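You operate a simulated robot arm through the tools that you are given. There is no shell and no other tool.

Carry out the task below with a simulated robot arm. There is one attempt and no reset: what you move stays moved.

Task
Pump the tagged wheel up to the pressure on its label.
Fine: set the pressure knob to that mark; the inflator ends switched off, the blue hose end back in the black cup. Where these are worked on the way, their far stop is far enough and under half their travel is too little: switch of the inflator.

It is judged by the outcome, as a careful person would: the job done as asked, and still so three seconds after it is handed in. It fails if anything else is knocked over, pushed out of place, dropped, spilled or broken.

Robot
A 7-joint arm with a fingered hand, fixed in place. Base frame: the origin is on the floor under the middle of its stand, x ahead of it, y to its left, z up. Lengths are in mm, angles in rad, forces in N, time in s.
With the tool pointing down near the work surface it reaches from about 120 to 660 mm from the base axis. Its first joint turns from -2.897 to 2.897 rad. Payload 4 kg.
The TCP is the grasp point between the finger pads, 26 mm short of the fingertips. In the tool frame z runs along the fingers and y along their closing line. The gripper opens to 148 mm; its body begins 73 mm behind the TCP. The gripper is a hand of 3 fingers: y runs from the thumb to the fingers, the wrist lies at [0, 0, -239] in the tool frame, and closing takes about 1.5 s.
Orientation is that of the tool frame in the base frame, as a unit quaternion [x, y, z, w]. With the fingers straight down and closing along the base's y, the tool's x points along the base's -x, its y along +y and its z along -z.

Tools
- The arm moves only by the tool jog_arm. Its argument "motion" is text: rows parted by semicolons, each of 6 numbers parted by spaces: the shift along the tool's x, y, z in mm, then the turn, a rotation vector about the tool's x, y, z in rad. In form: x y z wx wy wz; .... A call has 1 to 20 rows; each row shifts and turns the commanded pose from where the row before left it, along the tool's axes as they then stand. "fingers" is the opening, from 0 (shut) to 1 (fully open), set as the call begins (left out, the last holds). Each row takes 0.2 s and may step no farther than 50 mm and 0.15 rad from the row before; otherwise, or with a gripper value out of range, the whole call is refused. A pose out of reach is approached as far as the arm can. The call stops where the force on the tool passes 60 N (or 10 N more than at its start, if that is more) or the arm is blocked; 0.2 s more then pass. The fingers move at their own pace (about 72 mm/s each) and stop on an object; they squeeze with about 31 N. The grip force told is the motor's: it shows also when the fingers shut on nothing. Time passes only in rows, and 0.2 s behind the last, so rows that do not move let the fingers close. The reply holds the time, the measured pose of the TCP, the force on the tool along the base axes, the opening and the grip force, in the units named above and with some noise, with the torque about the TCP (base axes, N m) and any sound that the robot's microphone picked up.
- Cameras (640 x 400 px; columns grow to the right, rows downward): "scene" is fixed at [57.4, 502, 1685.6]; the picture's right is [-0.49, -0.87, 0.00], its down [-0.81, 0.45, -0.38] and it looks along [0.33, -0.19, -0.92] (base axes); focal length 298 px, centre (320, 200). "wrist" rides on the gripper at [68, -39, -90] in the tool frame; the picture's right is [0.50, 0.87, 0.00], its down [-0.66, 0.38, -0.65] and it looks along [-0.57, 0.33, 0.76] (tool axes); focal length 222 px, centre (320, 200). There is no depth. A picture from a camera that has moved, and an enlarged one, comes with that camera's place and axes in the base frame and with its lens. The place of the scene camera against the robot may be out by one fixed shift of up to 12 mm in any direction.
- snapshot(camera): a new picture of that camera. The clock stands still meanwhile.
- move_column(by): slides the trunk up (or, below 0, down) by that many mm; the arm rides with it, the base frame stays. It gives what a move gives, with no picture.
- move_fingers(finger1, finger2, thumb_bend): sets how far each is bent, from 0 (flat) to 1 (curled in); at 0.3 the hand is open as for a grip, at 0.7 the pads meet at the TCP. One left out holds its place. A second passes; each finger stops where it meets its share of the squeeze, and holds until it gets a number again. A gripper value or a shape takes the hand back. It gives what a move gives, with no picture; readings hold the bend of each and the force on the fingers (four entries, about 0 where the hand has none), thumb and palm.
- hand_shape(shape): the hand has 3 fingers and takes this shape, open, in about a second: jaw (thumb against the fingers, like two jaws); tri (thumb and two fingers); tip (a fingertip pinch); poke (one finger out to press); point (the index stretched); flat (the hand flat); cup (the hand cupped); fist (a fist). The gripper value then closes the fingers along that shape, each until it touches; the sizes above hold for jaw. It gives what a move gives, with no picture.
- zoom(camera, box): a new picture of the part [left, top, right, bottom] of that camera's present view, enlarged. The clock stands still meanwhile.
- hand_in(): hands the job in; it is judged then, once.

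Nothing tells you positions but the pictures and the camera data. Unless the task says otherwise, let go and move clear before handing in.

The tools are called after "Request:" as name(argument=value, ...) on one line, values as JSON. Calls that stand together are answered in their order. jog_arm: Moves the arm, as the interface text tells. Its arguments: {"type":"object","properties":{"motion":{"type":"string"},"fingers":{"type":"number"}},"required":["motion"]} The other tools are called the same way: move_column (by) moves the trunk up or down; hand_shape (shape) gives the hand a shape; move_fingers (finger1, finger2, thumb_bend) moves the fingers one by one; snapshot (camera) takes a picture; zoom (camera, box) takes an enlarged picture of a part of a camera's view; hand_in () hands the job in.

At the start:

```text
t: 0.0
ee_pos: [146.2, 288.5, 1417.3]
tcp_rot: [-0.003, 1.0, 0.0, 0.0]
contact_force: [0.7, 0.5, -0.6]
torque: [-0.03, -0.02, 0.01]
finger_gap: 147.8
gripper_force: 0.1
shape: jaw
bend: [0.3, 0.3, 0.3]
finger forces: [0.0, 0.0, 0.1, 0.1, 0.1, 0.1]
trunk travel left (down, up): [-590.0, 0.0]
```

scene: 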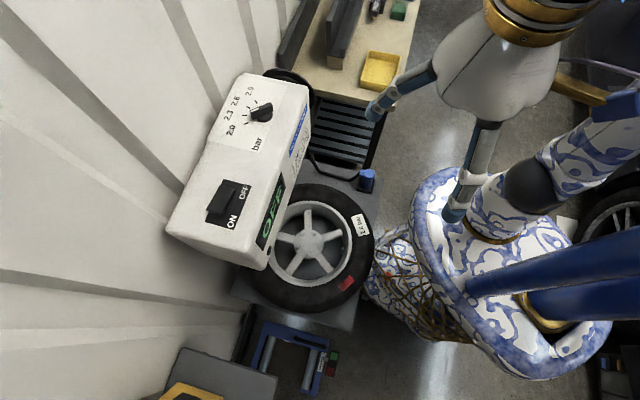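
wrist: 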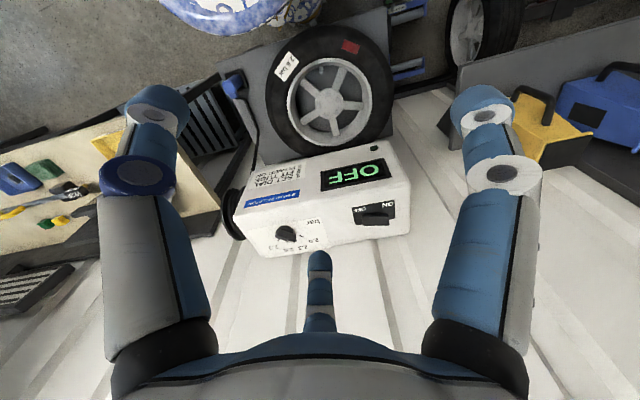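

I see a white inflator box with a rocker switch (ON/OFF), a pressure knob with marks 2.0–2.9, a display reading OFF, a wheel with a white tag and a blue hose end in a cup. First I'll zoom in to read the details.

Request:
zoom(camera="scene", box=[160, 60, 320, 160])

Request:
zoom(camera="scene", box=[160, 160, 320, 260])

Request:
zoom(camera="scene", box=[260, 140, 420, 240])

Request:
zoom(camera="wrist", box=[200, 20, 440, 170])

Request:
zoom(camera="wrist", box=[220, 130, 420, 255])

```text
4.00 times, centred on (240, 110) of scene
camera zoom: at [57.4, 502.0, 1685.6], right [-0.49, -0.87, 0.0], down [-0.81, 0.45, -0.38], along [0.33, -0.19, -0.92], focal length 1192 px, centre (640, 560)
```

zoom: 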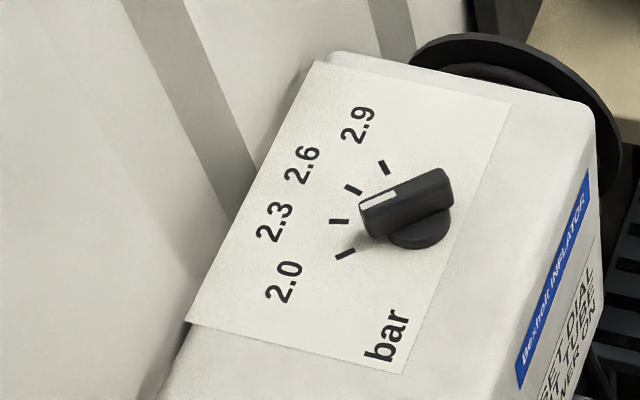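

```text
4.00 times, centred on (240, 210) of scene
camera zoom: at [57.4, 502.0, 1685.6], right [-0.49, -0.87, 0.0], down [-0.81, 0.45, -0.38], along [0.33, -0.19, -0.92], focal length 1192 px, centre (640, 160)
```

zoom: 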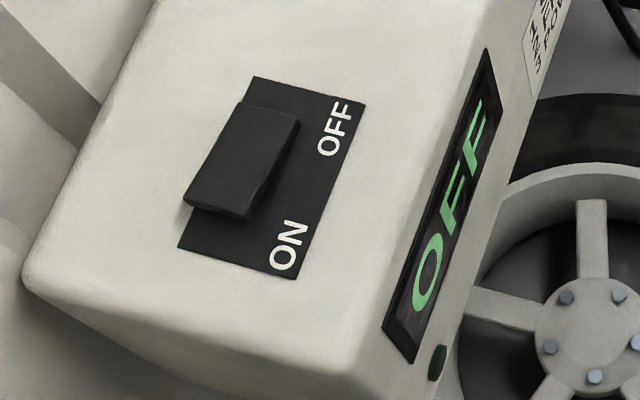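

```text
4.00 times, centred on (340, 190) of scene
camera zoom: at [57.4, 502.0, 1685.6], right [-0.49, -0.87, 0.0], down [-0.81, 0.45, -0.38], along [0.33, -0.19, -0.92], focal length 1192 px, centre (240, 240)
```

zoom: 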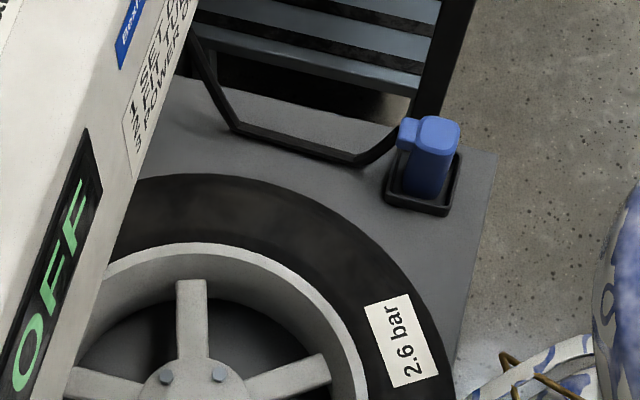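

```text
2.67 times, centred on (320, 95) of wrist
camera zoom: at [81.0, 249.5, 1507.7], right [-0.5, 0.86, 0.0], down [0.65, 0.38, 0.65], along [0.57, 0.33, -0.76], focal length 592 px, centre (320, 480)
```

zoom: 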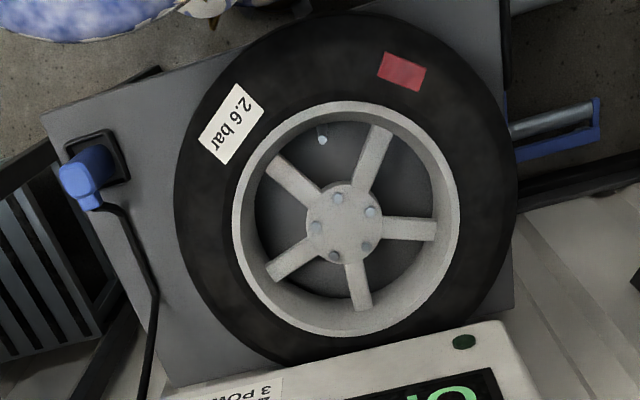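

```text
3.20 times, centred on (320, 192) of wrist
camera zoom: at [81.0, 249.5, 1507.7], right [-0.5, 0.86, 0.0], down [0.65, 0.38, 0.65], along [0.57, 0.33, -0.76], focal length 711 px, centre (320, 224)
```

zoom: 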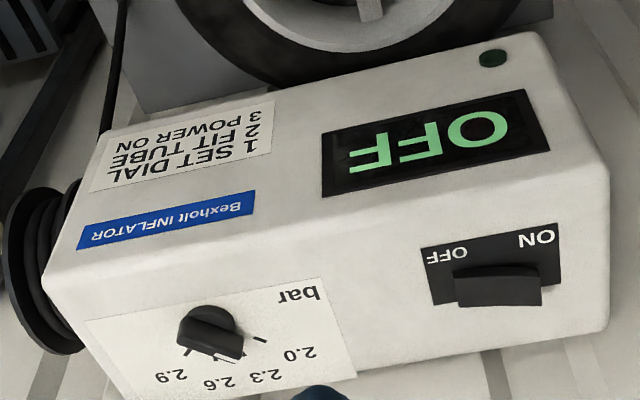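

The wheel label reads 2.6 bar, and triangulation puts the knob near (511, 396, 1130), the switch near (345, 563, 1138) and the wheel lying flat around z≈650. I'll bring the wrist camera nearer to the knob to inspect it.

Request:
jog_arm(motion="-38 6.8 21.3 0 0 0; -38 6.8 21.3 0 0 0; -38 6.8 21.3 0 0 0; -38 6.8 21.3 0 0 0; -38 6.8 21.3 0 0 0; -38 6.8 21.3 0 0 0; -35 6.8 21.3 0 0 0; 0 0 0 0 0 0")

Request:
snapshot(camera="wrist")

Request:
snapshot(camera="scene")

```text
t: 1.8
ee_pos: [407.4, 336.9, 1270.5]
tcp_rot: [-0.001, 1.0, 0.001, 0.0]
contact_force: [0.6, -0.1, 0.5]
torque: [-0.03, -0.01, 0.0]
finger_gap: 147.9
gripper_force: 0.1
shape: jaw
bend: [0.3, 0.3, 0.3]
finger forces: [0.0, 0.0, 0.0, 0.0, 0.1, 0.1]
trunk travel left (down, up): [-590.0, 0.0]
```

```text
taken
camera wrist: at [341.4, 297.9, 1359.4], right [-0.5, 0.86, 0.0], down [0.65, 0.38, 0.65], along [0.57, 0.33, -0.76], focal length 222 px, centre (320, 200)
```

wrist: 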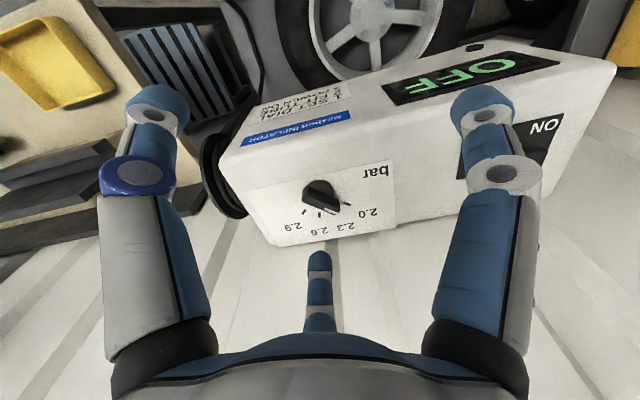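

```text
taken
```

scene: 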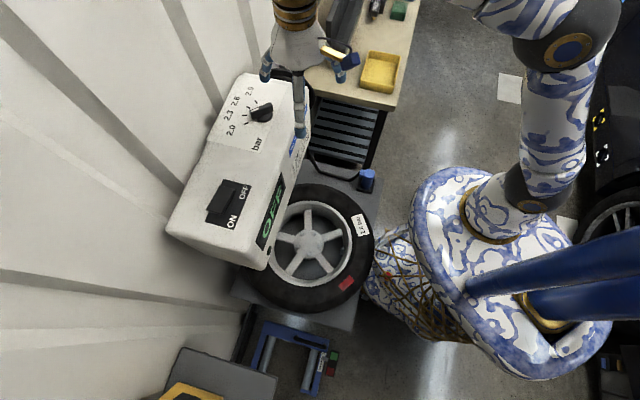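

The knob and its marks are now closer in the wrist view. I'll zoom in to read where the pointer is and inspect the switch and valve.

Request:
zoom(camera="wrist", box=[250, 150, 410, 250])

Request:
zoom(camera="scene", box=[220, 80, 300, 130])

Request:
zoom(camera="scene", box=[250, 180, 378, 260])

Request:
zoom(camera="scene", box=[250, 240, 378, 320])

```text
4.00 times, centred on (330, 200) of wrist
camera zoom: at [341.4, 297.9, 1359.4], right [-0.5, 0.86, 0.0], down [0.65, 0.38, 0.65], along [0.57, 0.33, -0.76], focal length 888 px, centre (280, 200)
```

zoom: 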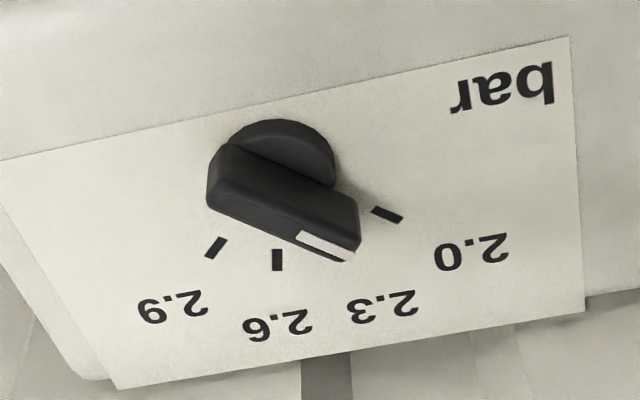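

```text
8.00 times, centred on (260, 105) of scene
camera zoom: at [57.4, 502.0, 1685.6], right [-0.49, -0.87, 0.0], down [-0.81, 0.45, -0.38], along [0.33, -0.19, -0.92], focal length 2384 px, centre (800, 960)
```

zoom: 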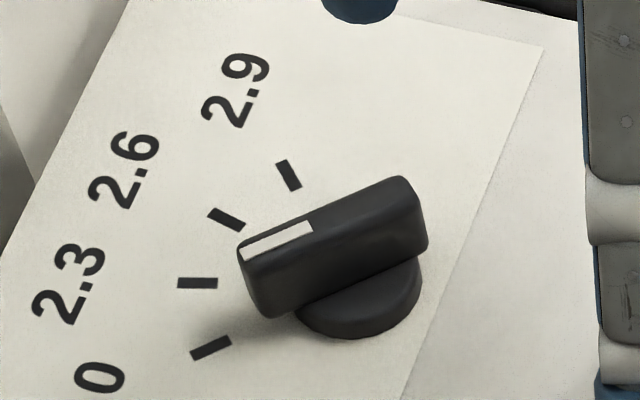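

```text
5.00 times, centred on (314, 220) of scene
camera zoom: at [57.4, 502.0, 1685.6], right [-0.49, -0.87, 0.0], down [-0.81, 0.45, -0.38], along [0.33, -0.19, -0.92], focal length 1490 px, centre (350, 100)
```

zoom: 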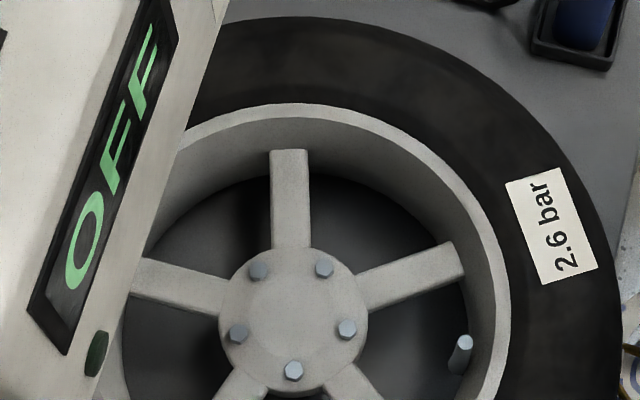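

```text
5.00 times, centred on (314, 280) of scene
camera zoom: at [57.4, 502.0, 1685.6], right [-0.49, -0.87, 0.0], down [-0.81, 0.45, -0.38], along [0.33, -0.19, -0.92], focal length 1490 px, centre (350, -200)
```

zoom: 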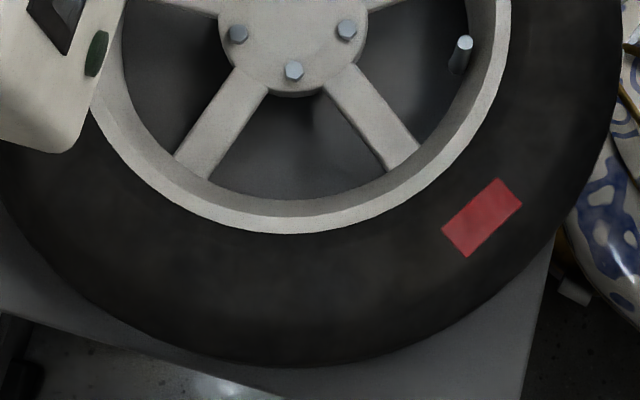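

The label reads 2.6 bar; the knob pointer is at about 86° in base terms (between 2.0 and 2.3), with the 2.6 mark at about 31°. The valve stem stands at the inner rim on the robot's side. I'll move above the knob (~(517, 396)) and turn the hand so it closes across the knob bar.

Request:
jog_arm(motion="-37 20 5 0 0 0; -37 20 5 0 0 0; -36 19 5 0 0 0; 0 0 0 0 0 -0.15; 0 0 0 0 0 -0.15; 0 0 0 0 0 -0.15; 0 0 0 0 0 -0.15; 0 0 0 0 0 -0.15; 0 0 0 0 0 -0.15; 0 0 0 0 0 -0.15; 0 0 0 0 0 -0.15; 0 0 0 0 0 -0.15; 0 0 0 0 0 -0.15; 0 0 0 0 0 0", fingers=0.5)

Request:
snapshot(camera="wrist")

Request:
snapshot(camera="scene")

```text
t: 4.8
ee_pos: [491.9, 380.1, 1244.6]
tcp_rot: [-0.682, 0.731, 0.001, 0.0]
contact_force: [-0.5, 0.3, -0.5]
torque: [0.0, 0.0, -0.03]
finger_gap: 74.6
gripper_force: 0.0
shape: jaw
bend: [0.36, 0.36, 0.7]
finger forces: [0.0, 0.0, 0.1, 0.0, 0.1, 0.0]
out of reach, approached as far as the arm can: row 3
trunk travel left (down, up): [-590.0, 0.0]
```

```text
taken
camera wrist: at [527.4, 310.1, 1333.8], right [-0.9, -0.44, 0.0], down [-0.33, 0.68, 0.65], along [-0.29, 0.59, -0.76], focal length 222 px, centre (320, 200)
```

wrist: 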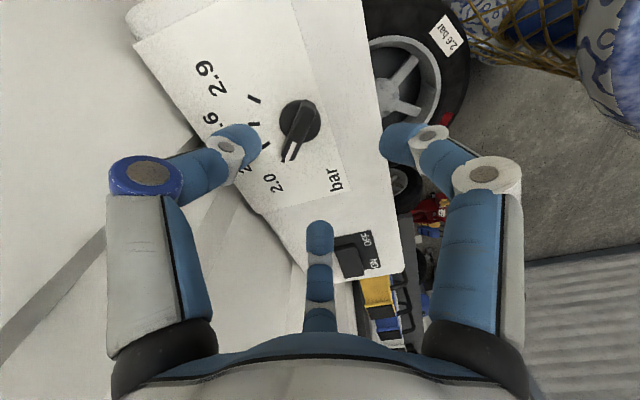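

```text
taken
```

scene: 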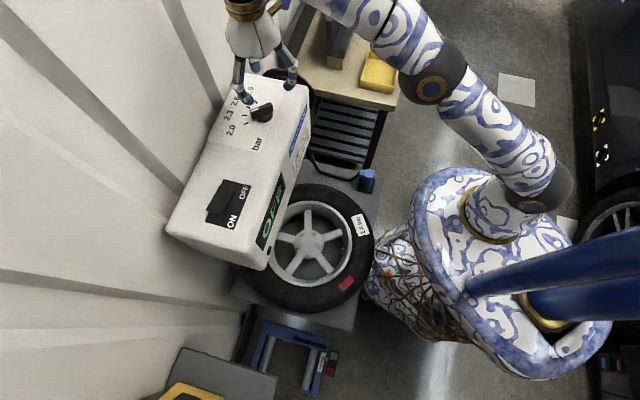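

The arm is near its reach limit at this height, but reach grows as the hand descends. I'll zoom in on the knob to pin down its centre and direction.

Request:
zoom(camera="wrist", box=[200, 50, 360, 150])

Request:
zoom(camera="wrist", box=[240, 150, 400, 250])

Request:
zoom(camera="wrist", box=[300, 200, 460, 300])

Request:
zoom(camera="scene", box=[200, 40, 328, 120])

```text
4.00 times, centred on (280, 100) of wrist
camera zoom: at [527.4, 310.1, 1333.8], right [-0.9, -0.44, 0.0], down [-0.33, 0.68, 0.65], along [-0.29, 0.59, -0.76], focal length 888 px, centre (480, 600)
```

zoom: 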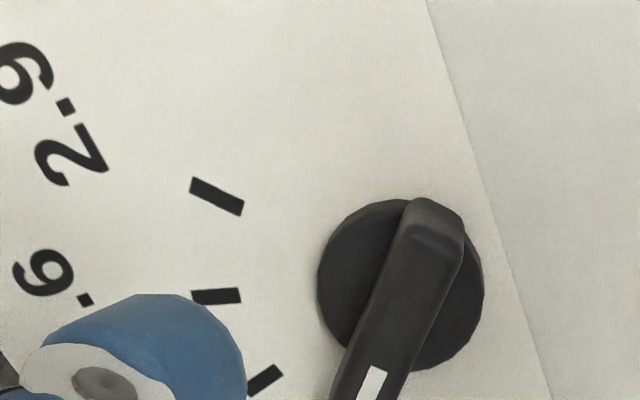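

```text
4.00 times, centred on (320, 200) of wrist
camera zoom: at [527.4, 310.1, 1333.8], right [-0.9, -0.44, 0.0], down [-0.33, 0.68, 0.65], along [-0.29, 0.59, -0.76], focal length 888 px, centre (320, 200)
```

zoom: 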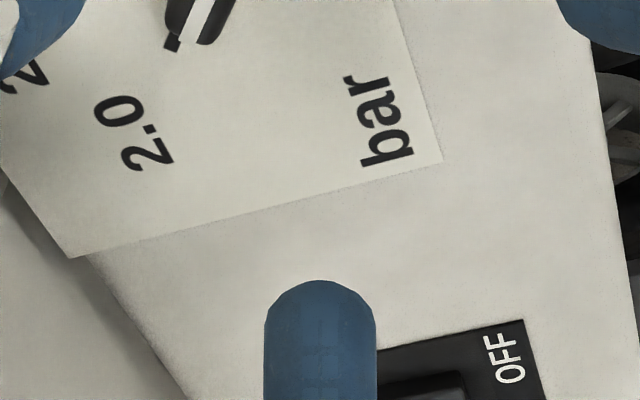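

```text
4.00 times, centred on (380, 250) of wrist
camera zoom: at [527.4, 310.1, 1333.8], right [-0.9, -0.44, 0.0], down [-0.33, 0.68, 0.65], along [-0.29, 0.59, -0.76], focal length 888 px, centre (80, 0)
```

zoom: 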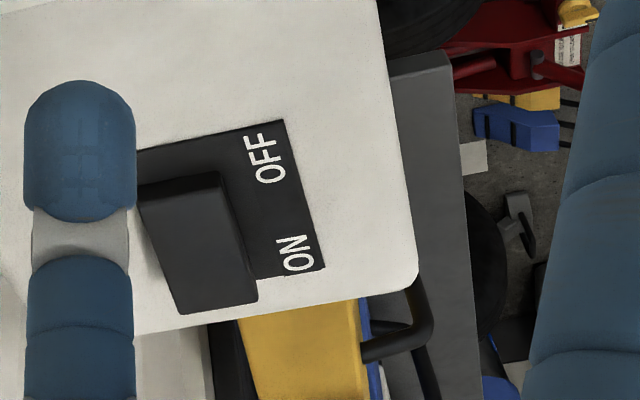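

```text
5.00 times, centred on (264, 80) of scene
camera zoom: at [57.4, 502.0, 1685.6], right [-0.49, -0.87, 0.0], down [-0.81, 0.45, -0.38], along [0.33, -0.19, -0.92], focal length 1490 px, centre (600, 800)
```

zoom: 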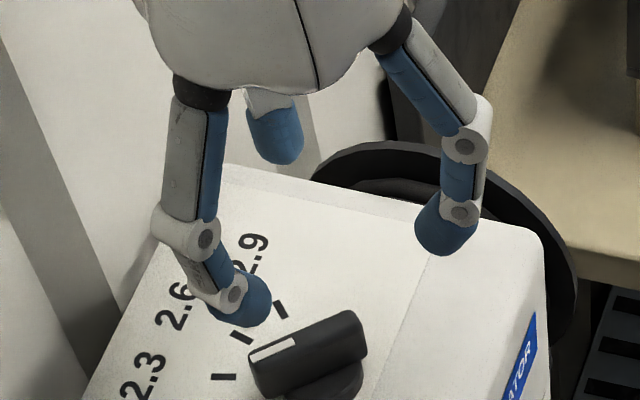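

The ticks fit a circle centred at about (509, 395) on a panel at z≈1115, with 2.0 at 90°, 2.3 at 60°, 2.6 at 30° and 2.9 at 0°. The pointer now sits on 2.0, so it needs about −60°. I'll descend a bit first to see how the arm follows after the out-of-reach row.

Request:
jog_arm(motion="0 0 15 0 0 -0.07; 0 0 15 0 0 0; 0 0 0 0 0 0", fingers=0.65)

```text
t: 5.6
ee_pos: [490.0, 380.2, 1214.0]
tcp_rot: [0.708, -0.706, 0.0, 0.0]
contact_force: [0.5, 0.8, 0.9]
torque: [0.01, -0.02, -0.02]
finger_gap: 95.7
gripper_force: 0.0
shape: jaw
bend: [0.3, 0.3, 0.7]
finger forces: [0.0, 0.0, 0.1, 0.1, 0.1, 0.0]
trunk travel left (down, up): [-590.0, 0.0]
```

The commanded pose now matches the measured one. I'll check how the fingers look at this opening before descending further.

Request:
snapshot(camera="wrist")

Request:
zoom(camera="scene", box=[200, 40, 328, 120])

```text
taken
camera wrist: at [530.3, 312.8, 1302.9], right [-0.87, -0.5, 0.0], down [-0.38, 0.65, 0.65], along [-0.33, 0.57, -0.76], focal length 222 px, centre (320, 200)
```

wrist: 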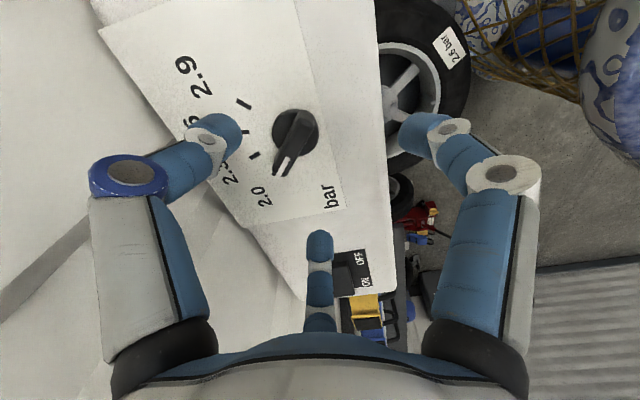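

```text
5.00 times, centred on (264, 80) of scene
camera zoom: at [57.4, 502.0, 1685.6], right [-0.49, -0.87, 0.0], down [-0.81, 0.45, -0.38], along [0.33, -0.19, -0.92], focal length 1490 px, centre (600, 800)
```

zoom: 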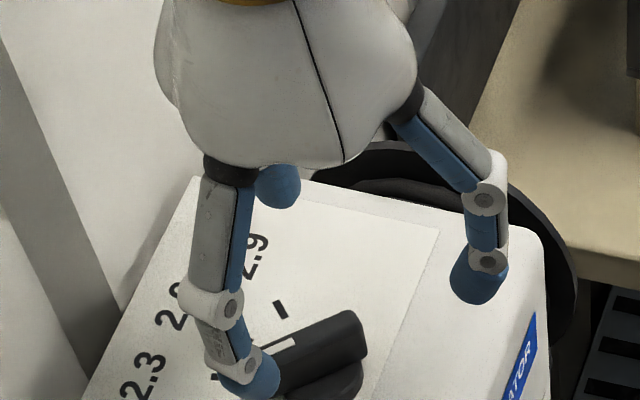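

The three fingers stand 120° apart. I'll try the "tip" pinch shape to see whether it gives a cleaner two-sided grip on the knob bar.

Request:
hand_shape(shape="tip")

Request:
snapshot(camera="wrist")

Request:
zoom(camera="scene", box=[200, 40, 328, 120])

```text
t: 6.5
ee_pos: [490.8, 380.4, 1214.0]
tcp_rot: [0.708, -0.707, 0.0, 0.0]
contact_force: [1.0, 0.0, -1.5]
torque: [0.01, 0.01, -0.01]
finger_gap: 147.7
gripper_force: 0.1
shape: tip
bend: [0.3, 0.3, 0.3]
finger forces: [0.0, 0.1, 0.0, 0.0, 0.0, 0.1]
trunk travel left (down, up): [-590.0, 0.0]
```

```text
taken
camera wrist: at [530.3, 312.8, 1302.9], right [-0.87, -0.5, 0.0], down [-0.38, 0.65, 0.65], along [-0.33, 0.57, -0.76], focal length 222 px, centre (320, 200)
```

wrist: 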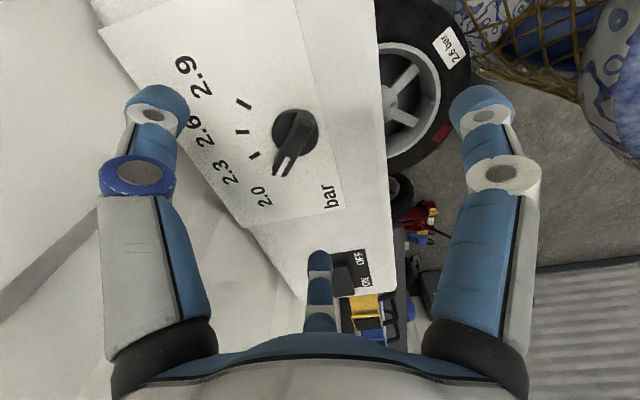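

```text
5.00 times, centred on (264, 80) of scene
camera zoom: at [57.4, 502.0, 1685.6], right [-0.49, -0.87, 0.0], down [-0.81, 0.45, -0.38], along [0.33, -0.19, -0.92], focal length 1490 px, centre (600, 800)
```

zoom: 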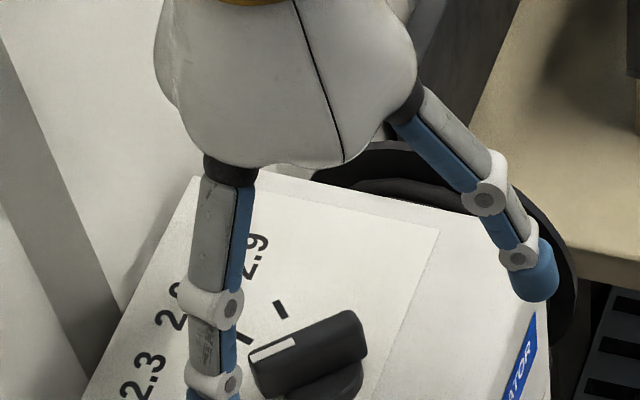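

In the open state "tip" looks the same, so I'll partly close it in free air to see how the digits move.

Request:
jog_arm(motion="0 0 0 0 0 0; 0 0 0 0 0 0; 0 0 0 0 0 0; 0 0 0 0 0 0; 0 0 0 0 0 0; 0 0 0 0 0 0; 0 0 0 0 0 0", fingers=0.15)

Request:
snapshot(camera="wrist")

Request:
zoom(camera="scene", box=[200, 40, 328, 120])

```text
t: 8.1
ee_pos: [490.0, 379.7, 1213.6]
tcp_rot: [0.708, -0.707, 0.001, -0.001]
contact_force: [-0.9, 0.2, 0.3]
torque: [-0.01, 0.01, -0.01]
finger_gap: 22.7
gripper_force: 0.0
shape: tip
bend: [0.74, 0.74, 0.7]
finger forces: [0.1, 0.0, 0.0, 0.0, 0.1, 0.0]
trunk travel left (down, up): [-590.0, 0.0]
```

```text
taken
camera wrist: at [530.3, 312.8, 1302.9], right [-0.87, -0.5, 0.0], down [-0.38, 0.65, 0.65], along [-0.33, 0.57, -0.76], focal length 222 px, centre (320, 200)
```

wrist: 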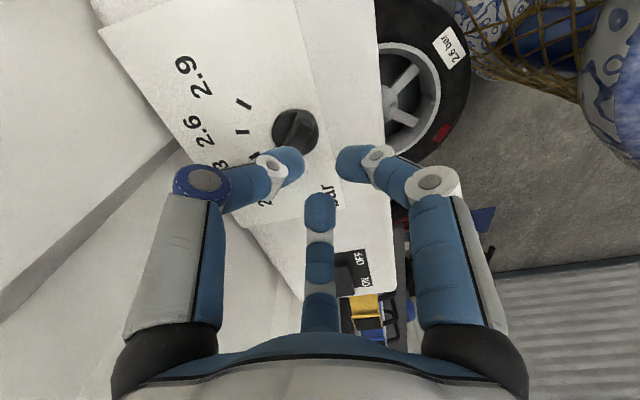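

```text
5.00 times, centred on (264, 80) of scene
camera zoom: at [57.4, 502.0, 1685.6], right [-0.49, -0.87, 0.0], down [-0.81, 0.45, -0.38], along [0.33, -0.19, -0.92], focal length 1490 px, centre (600, 800)
```

zoom: 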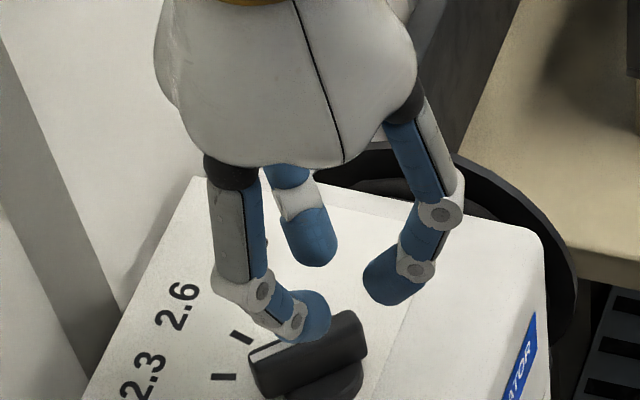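

All shapes behave as a three-jaw chuck. The best grip has the bar along the tool's y axis, with two fingers pinching its flat sides and the thumb on the tail. I'll turn back by 90° and move over the knob centre.

Request:
hand_shape(shape="jaw")

Request:
jog_arm(motion="0 0 0 0 0 0.1428; 0 0 0 0 0 0.1428; 0 0 0 0 0 0.1428; 0 0 0 0 0 0.1428; 0 0 0 0 0 0.1428; 0 0 0 0 0 0.1428; 0 0 0 0 0 0.1428; 0 0 0 0 0 0.1428; 0 0 0 0 0 0.1428; 0 0 0 0 0 0.1428; 0 0 0 0 0 0.1428; -9 7.5 17 0 0 0; -9 7.5 17 0 0 0; 0 0 0 0 0 0", fingers=0.65)

Request:
snapshot(camera="wrist")

Request:
zoom(camera="scene", box=[200, 40, 328, 120])

```text
t: 9.0
ee_pos: [489.9, 379.8, 1213.6]
tcp_rot: [0.708, -0.706, 0.001, 0.0]
contact_force: [0.9, -1.0, -0.4]
torque: [0.0, -0.01, 0.04]
finger_gap: 148.0
gripper_force: 0.1
shape: jaw
bend: [0.3, 0.3, 0.3]
finger forces: [0.1, 0.1, 0.1, 0.0, 0.1, 0.0]
trunk travel left (down, up): [-590.0, 0.0]
```

```text
t: 12.0
ee_pos: [508.4, 396.1, 1180.9]
tcp_rot: [-0.001, 1.0, 0.0, 0.0]
contact_force: [0.9, -0.9, 0.1]
torque: [-0.01, -0.01, 0.02]
finger_gap: 96.7
gripper_force: 0.0
shape: jaw
bend: [0.3, 0.3, 0.7]
finger forces: [0.0, 0.1, 0.1, 0.0, 0.1, 0.0]
trunk travel left (down, up): [-590.0, 0.0]
```

```text
taken
camera wrist: at [443.3, 356.5, 1269.8], right [-0.5, 0.87, 0.0], down [0.65, 0.38, 0.65], along [0.57, 0.33, -0.76], focal length 222 px, centre (320, 200)
```

wrist: 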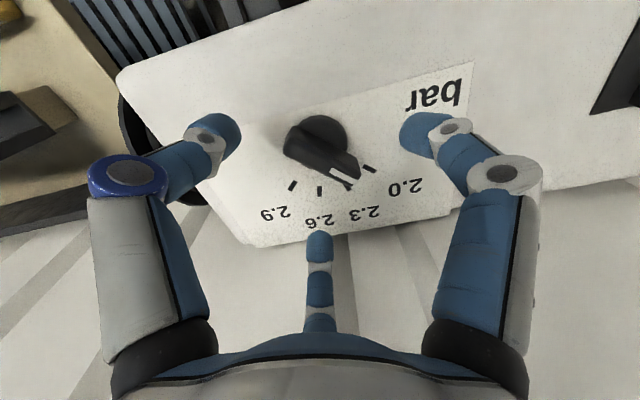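

```text
5.00 times, centred on (264, 80) of scene
camera zoom: at [57.4, 502.0, 1685.6], right [-0.49, -0.87, 0.0], down [-0.81, 0.45, -0.38], along [0.33, -0.19, -0.92], focal length 1490 px, centre (600, 800)
```

zoom: 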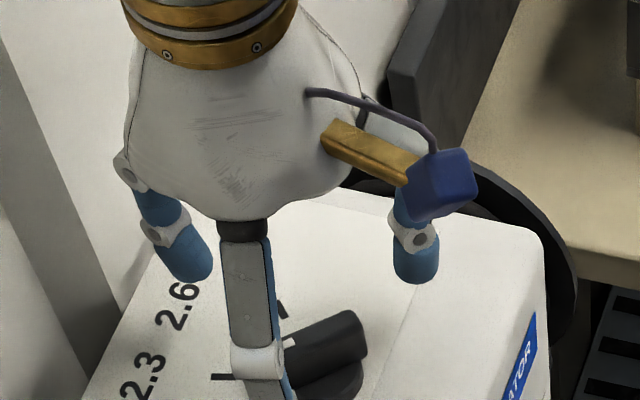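

The hand is now above the knob with the digits clear of it. I'll zoom to refine the pointer direction and knob centre.

Request:
zoom(camera="wrist", box=[240, 100, 400, 200])

```text
4.00 times, centred on (320, 150) of wrist
camera zoom: at [443.3, 356.5, 1269.8], right [-0.5, 0.87, 0.0], down [0.65, 0.38, 0.65], along [0.57, 0.33, -0.76], focal length 888 px, centre (320, 400)
```

zoom: 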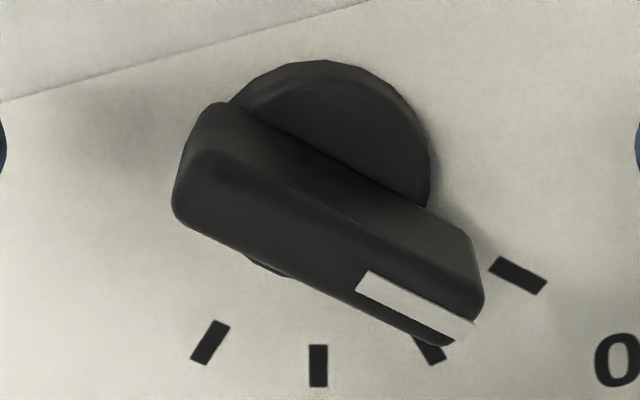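

The pointer is at 90° (2.0 mark), bar top about z 1145, panel z 1115. I'll descend in two small steps around the knob, watching force.

Request:
jog_arm(motion="0 0 10 0 0 0; 0 0 10 0 0 0; 0 0 0 0 0 0")

Request:
snapshot(camera="wrist")

```text
t: 12.8
ee_pos: [509.5, 395.2, 1160.6]
tcp_rot: [-0.001, 1.0, 0.0, 0.0]
contact_force: [0.7, 0.7, -0.9]
torque: [0.04, 0.02, 0.0]
finger_gap: 96.6
gripper_force: 0.2
shape: jaw
bend: [0.3, 0.3, 0.7]
finger forces: [0.0, 0.0, 0.0, 0.0, 0.1, 0.0]
trunk travel left (down, up): [-590.0, 0.0]
```

```text
taken
camera wrist: at [443.5, 356.8, 1249.8], right [-0.5, 0.87, 0.0], down [0.65, 0.38, 0.65], along [0.57, 0.33, -0.76], focal length 222 px, centre (320, 200)
```

wrist: 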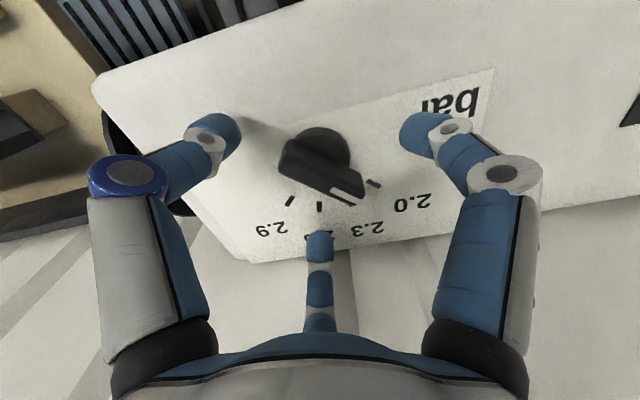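

Clear so far; I'll descend another 11 mm and check.

Request:
jog_arm(motion="0 0 6 0 0 0; 0 0 5 0 0 0; 0 0 0 0 0 0")

Request:
zoom(camera="scene", box=[200, 50, 328, 130])

Request:
snapshot(camera="wrist")

```text
t: 13.6
ee_pos: [509.1, 395.2, 1152.2]
tcp_rot: [-0.001, 1.0, 0.0, 0.0]
contact_force: [-0.2, 0.7, -0.1]
torque: [0.01, 0.0, 0.0]
finger_gap: 96.6
gripper_force: 0.0
shape: jaw
bend: [0.3, 0.3, 0.7]
finger forces: [0.1, 0.1, 0.0, 0.0, 0.0, 0.0]
trunk travel left (down, up): [-590.0, 0.0]
```

```text
5.00 times, centred on (264, 90) of scene
camera zoom: at [57.4, 502.0, 1685.6], right [-0.49, -0.87, 0.0], down [-0.81, 0.45, -0.38], along [0.33, -0.19, -0.92], focal length 1490 px, centre (600, 750)
```

zoom: 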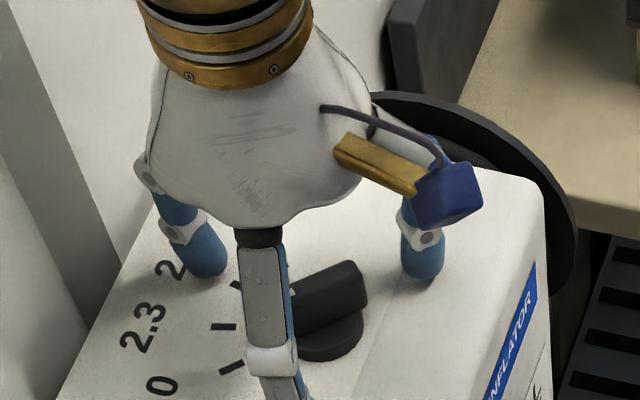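

```text
taken
camera wrist: at [443.5, 356.8, 1239.6], right [-0.5, 0.87, 0.0], down [0.65, 0.38, 0.65], along [0.57, 0.33, -0.76], focal length 222 px, centre (320, 200)
```

wrist: 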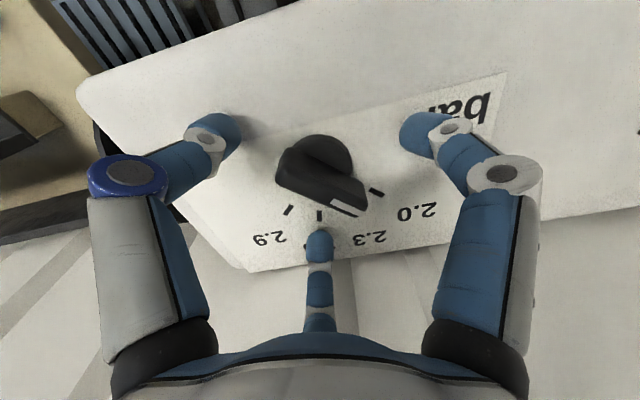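

The fingertips are just above the panel and straddle the knob. Now I'll close on it.

Request:
jog_arm(motion="0 0 0 0 0 0; 0 0 0 0 0 0; 0 0 0 0 0 0; 0 0 0 0 0 0; 0 0 0 0 0 0; 0 0 0 0 0 0; 0 0 0 0 0 0; 0 0 0 0 0 0", fingers=0)

Request:
snapshot(camera="wrist")

Request:
zoom(camera="scene", box=[200, 50, 328, 130])

```text
t: 15.4
ee_pos: [508.5, 396.4, 1152.0]
tcp_rot: [-0.001, 1.0, 0.0, 0.0]
contact_force: [3.2, 1.0, 13.7]
torque: [0.46, 0.0, -0.03]
finger_gap: 37.0
gripper_force: 31.0
shape: jaw
bend: [0.77, 0.75, 0.7]
finger forces: [30.2, 32.9, 0.1, 0.0, 26.7, 0.0]
trunk travel left (down, up): [-590.0, 0.0]
```

```text
taken
camera wrist: at [443.0, 356.2, 1240.5], right [-0.5, 0.87, 0.0], down [0.65, 0.38, 0.66], along [0.57, 0.33, -0.75], focal length 222 px, centre (320, 200)
```

wrist: 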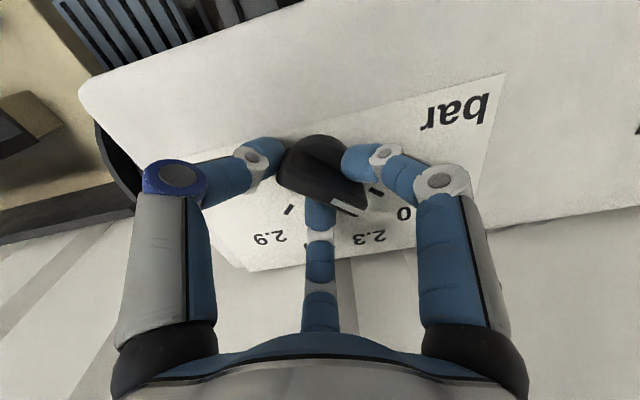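

```text
5.00 times, centred on (264, 90) of scene
camera zoom: at [57.4, 502.0, 1685.6], right [-0.49, -0.87, 0.0], down [-0.81, 0.45, -0.38], along [0.33, -0.19, -0.92], focal length 1490 px, centre (600, 750)
```

zoom: 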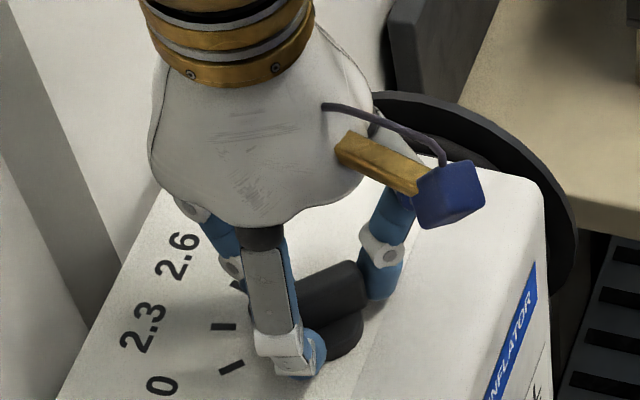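

The bar is gripped by two fingers at its sides and the thumb at its tail (about 31 N). I'll turn about halfway (0.5 rad) and check.

Request:
jog_arm(motion="0 0 0 0 0 0.1; 0 0 0 0 0 0.1; 0 0 0 0 0 0.1; 0 0 0 0 0 0.1; 0 0 0 0 0 0.1; 0 0 0 0 0 0")

Request:
snapshot(camera="wrist")

Request:
zoom(camera="scene", box=[200, 50, 328, 130])

```text
t: 16.8
ee_pos: [509.2, 393.0, 1149.9]
tcp_rot: [0.248, 0.969, 0.002, 0.0]
contact_force: [6.5, -0.4, 26.7]
torque: [0.44, -0.33, 0.04]
finger_gap: 36.8
gripper_force: 30.9
shape: jaw
bend: [0.77, 0.75, 0.7]
finger forces: [32.2, 38.9, 0.0, 0.0, 27.5, 0.1]
trunk travel left (down, up): [-590.0, 0.0]
```

```text
taken
camera wrist: at [432.6, 391.9, 1240.2], right [-0.02, 1.0, 0.0], down [0.75, 0.02, 0.66], along [0.66, 0.02, -0.76], focal length 222 px, centre (320, 200)
```

wrist: 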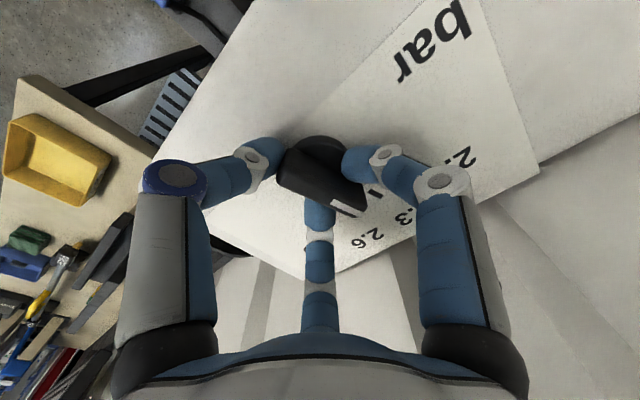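

```text
5.00 times, centred on (264, 90) of scene
camera zoom: at [57.4, 502.0, 1685.6], right [-0.49, -0.87, 0.0], down [-0.81, 0.45, -0.38], along [0.33, -0.19, -0.92], focal length 1490 px, centre (600, 750)
```

zoom: 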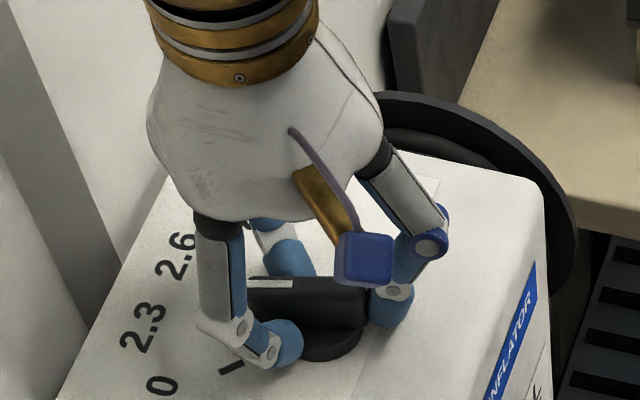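

The knob is turning with the hand. I'll finish the turn to 60° in total, easing up by 1 mm to relieve the downward load.

Request:
jog_arm(motion="0 0 -0.5 0 0 0.1; 0 0 -0.5 0 0 0.1; 0 0 0 0 0 0.1; 0 0 0 0 0 0.1; 0 0 0 0 0 0.1; 0 0 0 0 0 0.047; 0 0 0 0 0 0; 0 0 0 0 0 0")

Request:
snapshot(camera="wrist")

Request:
zoom(camera="scene", box=[200, 50, 328, 130])

```text
t: 18.6
ee_pos: [509.7, 391.2, 1151.4]
tcp_rot: [0.499, 0.866, 0.001, 0.0]
contact_force: [5.5, -8.7, 19.7]
torque: [-0.04, -0.54, 0.06]
finger_gap: 37.0
gripper_force: 30.2
shape: jaw
bend: [0.77, 0.75, 0.7]
finger forces: [28.7, 40.5, 0.0, 0.0, 29.8, 0.0]
trunk travel left (down, up): [-590.0, 0.0]
```

```text
taken
camera wrist: at [443.1, 431.4, 1240.5], right [0.5, 0.87, 0.0], down [0.65, -0.38, 0.65], along [0.57, -0.33, -0.76], focal length 222 px, centre (320, 200)
```

wrist: 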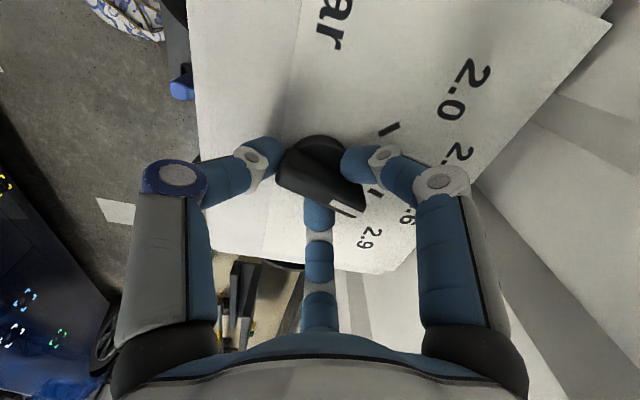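

```text
5.00 times, centred on (264, 90) of scene
camera zoom: at [57.4, 502.0, 1685.6], right [-0.49, -0.87, 0.0], down [-0.81, 0.45, -0.38], along [0.33, -0.19, -0.92], focal length 1490 px, centre (600, 750)
```

zoom: 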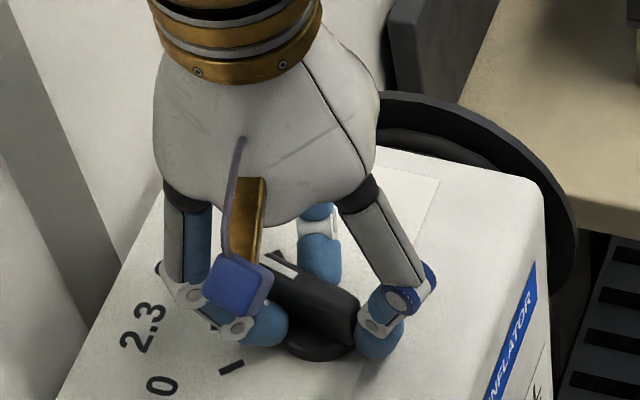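

The knob appears to have turned about 60°. I'll zoom to compare the pointer with the 2.6 tick.

Request:
zoom(camera="wrist", box=[270, 120, 430, 220])

```text
4.00 times, centred on (350, 170) of wrist
camera zoom: at [443.1, 431.4, 1240.5], right [0.5, 0.87, 0.0], down [0.65, -0.38, 0.65], along [0.57, -0.33, -0.76], focal length 888 px, centre (200, 320)
```

zoom: 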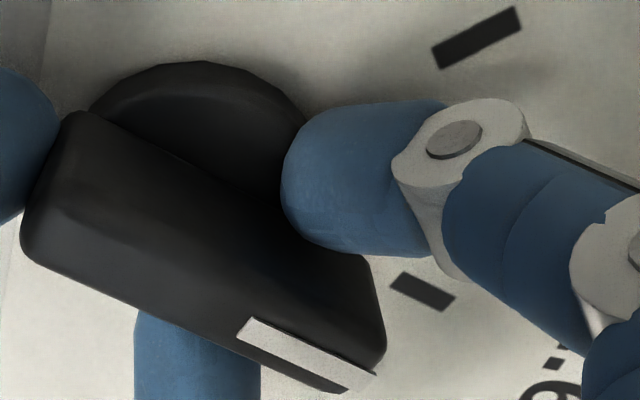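

The pointer seems aligned with the 2.6 tick. I'll open the hand, rise and check with an unobstructed view.

Request:
jog_arm(motion="0 0 0 0 0 0; 0 0 0 0 0 0; 0 0 0 0 0 0; 0 0 0 0 0 0; 0 0 -20 0 0 0; 0 0 -20 0 0 0; 0 0 -10 0 0 0; 0 0 0 0 0 0", fingers=0.65)

Request:
zoom(camera="wrist", box=[240, 80, 400, 180])

Request:
zoom(camera="scene", box=[200, 50, 328, 130])

Request:
snapshot(camera="wrist")

```text
t: 20.4
ee_pos: [508.0, 396.3, 1199.5]
tcp_rot: [0.499, 0.866, 0.0, 0.001]
contact_force: [-0.1, 0.7, -0.7]
torque: [0.0, -0.04, 0.0]
finger_gap: 95.8
gripper_force: 0.0
shape: jaw
bend: [0.3, 0.3, 0.7]
finger forces: [0.0, 0.0, 0.1, 0.0, 0.0, 0.0]
trunk travel left (down, up): [-590.0, 0.0]
```

```text
4.00 times, centred on (320, 130) of wrist
camera zoom: at [442.0, 434.5, 1288.8], right [0.5, 0.87, 0.0], down [0.66, -0.38, 0.65], along [0.57, -0.33, -0.76], focal length 888 px, centre (320, 480)
```

zoom: 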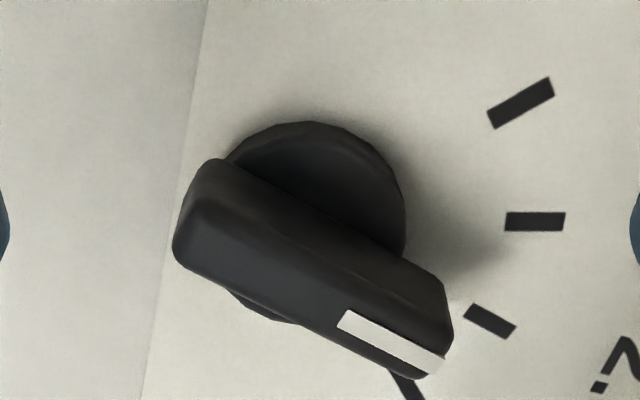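

```text
5.00 times, centred on (264, 90) of scene
camera zoom: at [57.4, 502.0, 1685.6], right [-0.49, -0.87, 0.0], down [-0.81, 0.45, -0.38], along [0.33, -0.19, -0.92], focal length 1490 px, centre (600, 750)
```

zoom: 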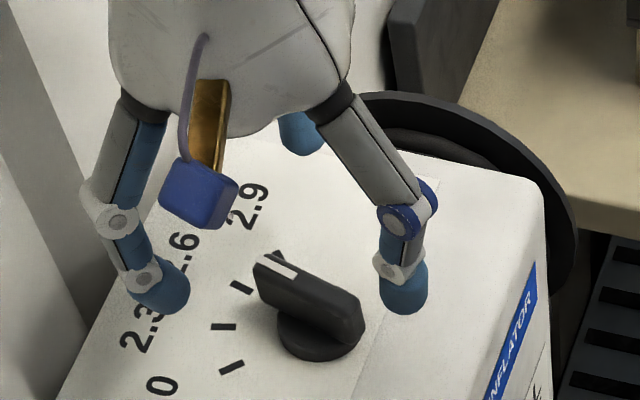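

```text
taken
camera wrist: at [442.0, 434.5, 1288.8], right [0.5, 0.87, 0.0], down [0.66, -0.38, 0.65], along [0.57, -0.33, -0.76], focal length 222 px, centre (320, 200)
```

wrist: 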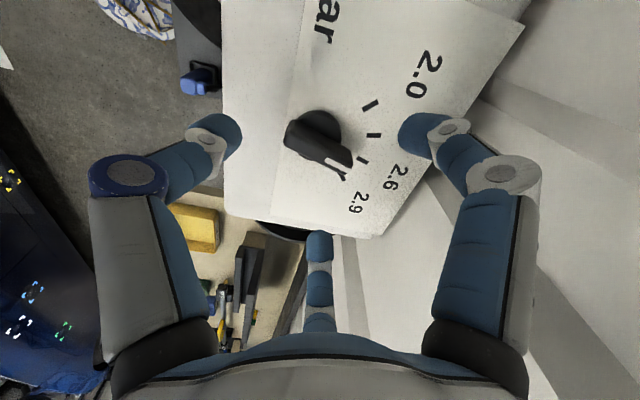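

The pointer now lies on the 2.6 mark (about 30° by three independent measurements). Next is the hose: I'll rise, turn the hand back and retreat over the clear area near the blue hose end (~(415, 84, 670)) before lowering the trunk.

Request:
jog_arm(motion="0 0 -30 0 0 0; 0 0 0 0 0 -0.15; 0 0 0 0 0 -0.15; 0 0 0 0 0 -0.15; 0 0 0 0 0 -0.15; 0 0 0 0 0 -0.15; 0 0 0 0 0 -0.15; 0 0 0 0 0 -0.147; 22.3 -37 0 0 0 0; 22.3 -37 0 0 0 0; 22.3 -37 0 0 0 0; 22.3 -37 0 0 0 0; 22.3 -37 0 0 0 0; 22.3 -37 0 0 0 0; 22.3 -37 0 0 0 0; 22.3 -37 0 0 0 0; 0 0 0 0 0 0")

Request:
snapshot(camera="wrist")

Request:
snapshot(camera="scene")

```text
t: 24.0
ee_pos: [325.1, 89.9, 1225.4]
tcp_rot: [-0.001, 1.0, 0.0, 0.0]
contact_force: [-0.6, 0.8, 0.0]
torque: [-0.02, 0.06, 0.03]
finger_gap: 95.7
gripper_force: 0.0
shape: jaw
bend: [0.3, 0.3, 0.7]
finger forces: [0.0, 0.1, 0.1, 0.0, 0.1, 0.0]
out of reach, approached as far as the arm can: row 1
trunk travel left (down, up): [-590.0, 0.0]
```

```text
taken
camera wrist: at [259.4, 50.7, 1314.0], right [-0.5, 0.87, 0.0], down [0.65, 0.38, 0.65], along [0.57, 0.33, -0.76], focal length 222 px, centre (320, 200)
```

wrist: 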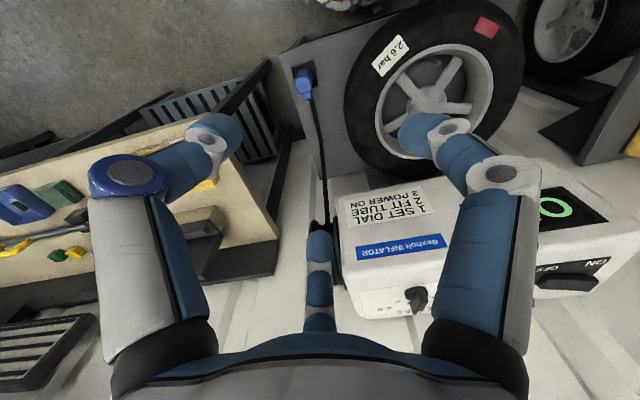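

```text
taken
```

scene: 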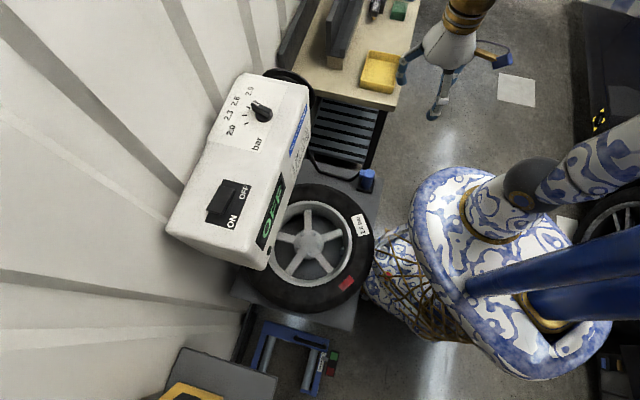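

The hose end triangulates near (402, 89, 675) with clear space around it. I'll zoom in for shape details.

Request:
zoom(camera="wrist", box=[260, 40, 388, 120])

Request:
zoom(camera="wrist", box=[340, 20, 532, 140])

Request:
zoom(camera="scene", box=[330, 150, 410, 200])

```text
5.00 times, centred on (324, 80) of wrist
camera zoom: at [259.4, 50.7, 1314.0], right [-0.5, 0.87, 0.0], down [0.65, 0.38, 0.65], along [0.57, 0.33, -0.76], focal length 1111 px, centre (300, 800)
```

zoom: 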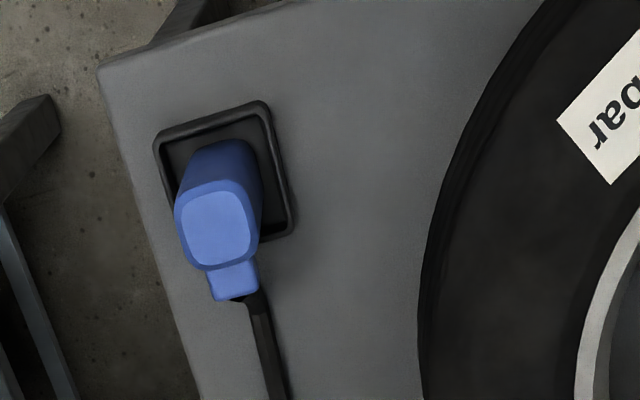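

```text
3.33 times, centred on (436, 80) of wrist
camera zoom: at [259.4, 50.7, 1314.0], right [-0.5, 0.87, 0.0], down [0.65, 0.38, 0.65], along [0.57, 0.33, -0.76], focal length 740 px, centre (-67, 600)
```

zoom: 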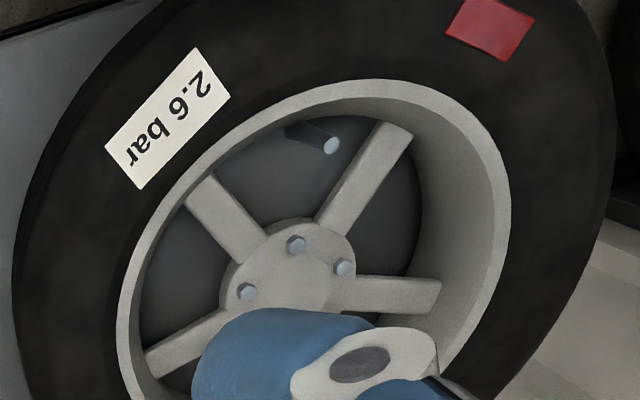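

```text
8.00 times, centred on (370, 175) of scene
camera zoom: at [57.4, 502.0, 1685.6], right [-0.49, -0.87, 0.0], down [-0.81, 0.45, -0.38], along [0.33, -0.19, -0.92], focal length 2384 px, centre (-80, 400)
```

zoom: 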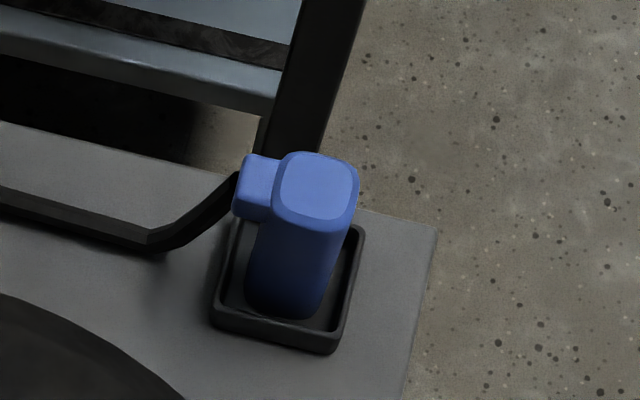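

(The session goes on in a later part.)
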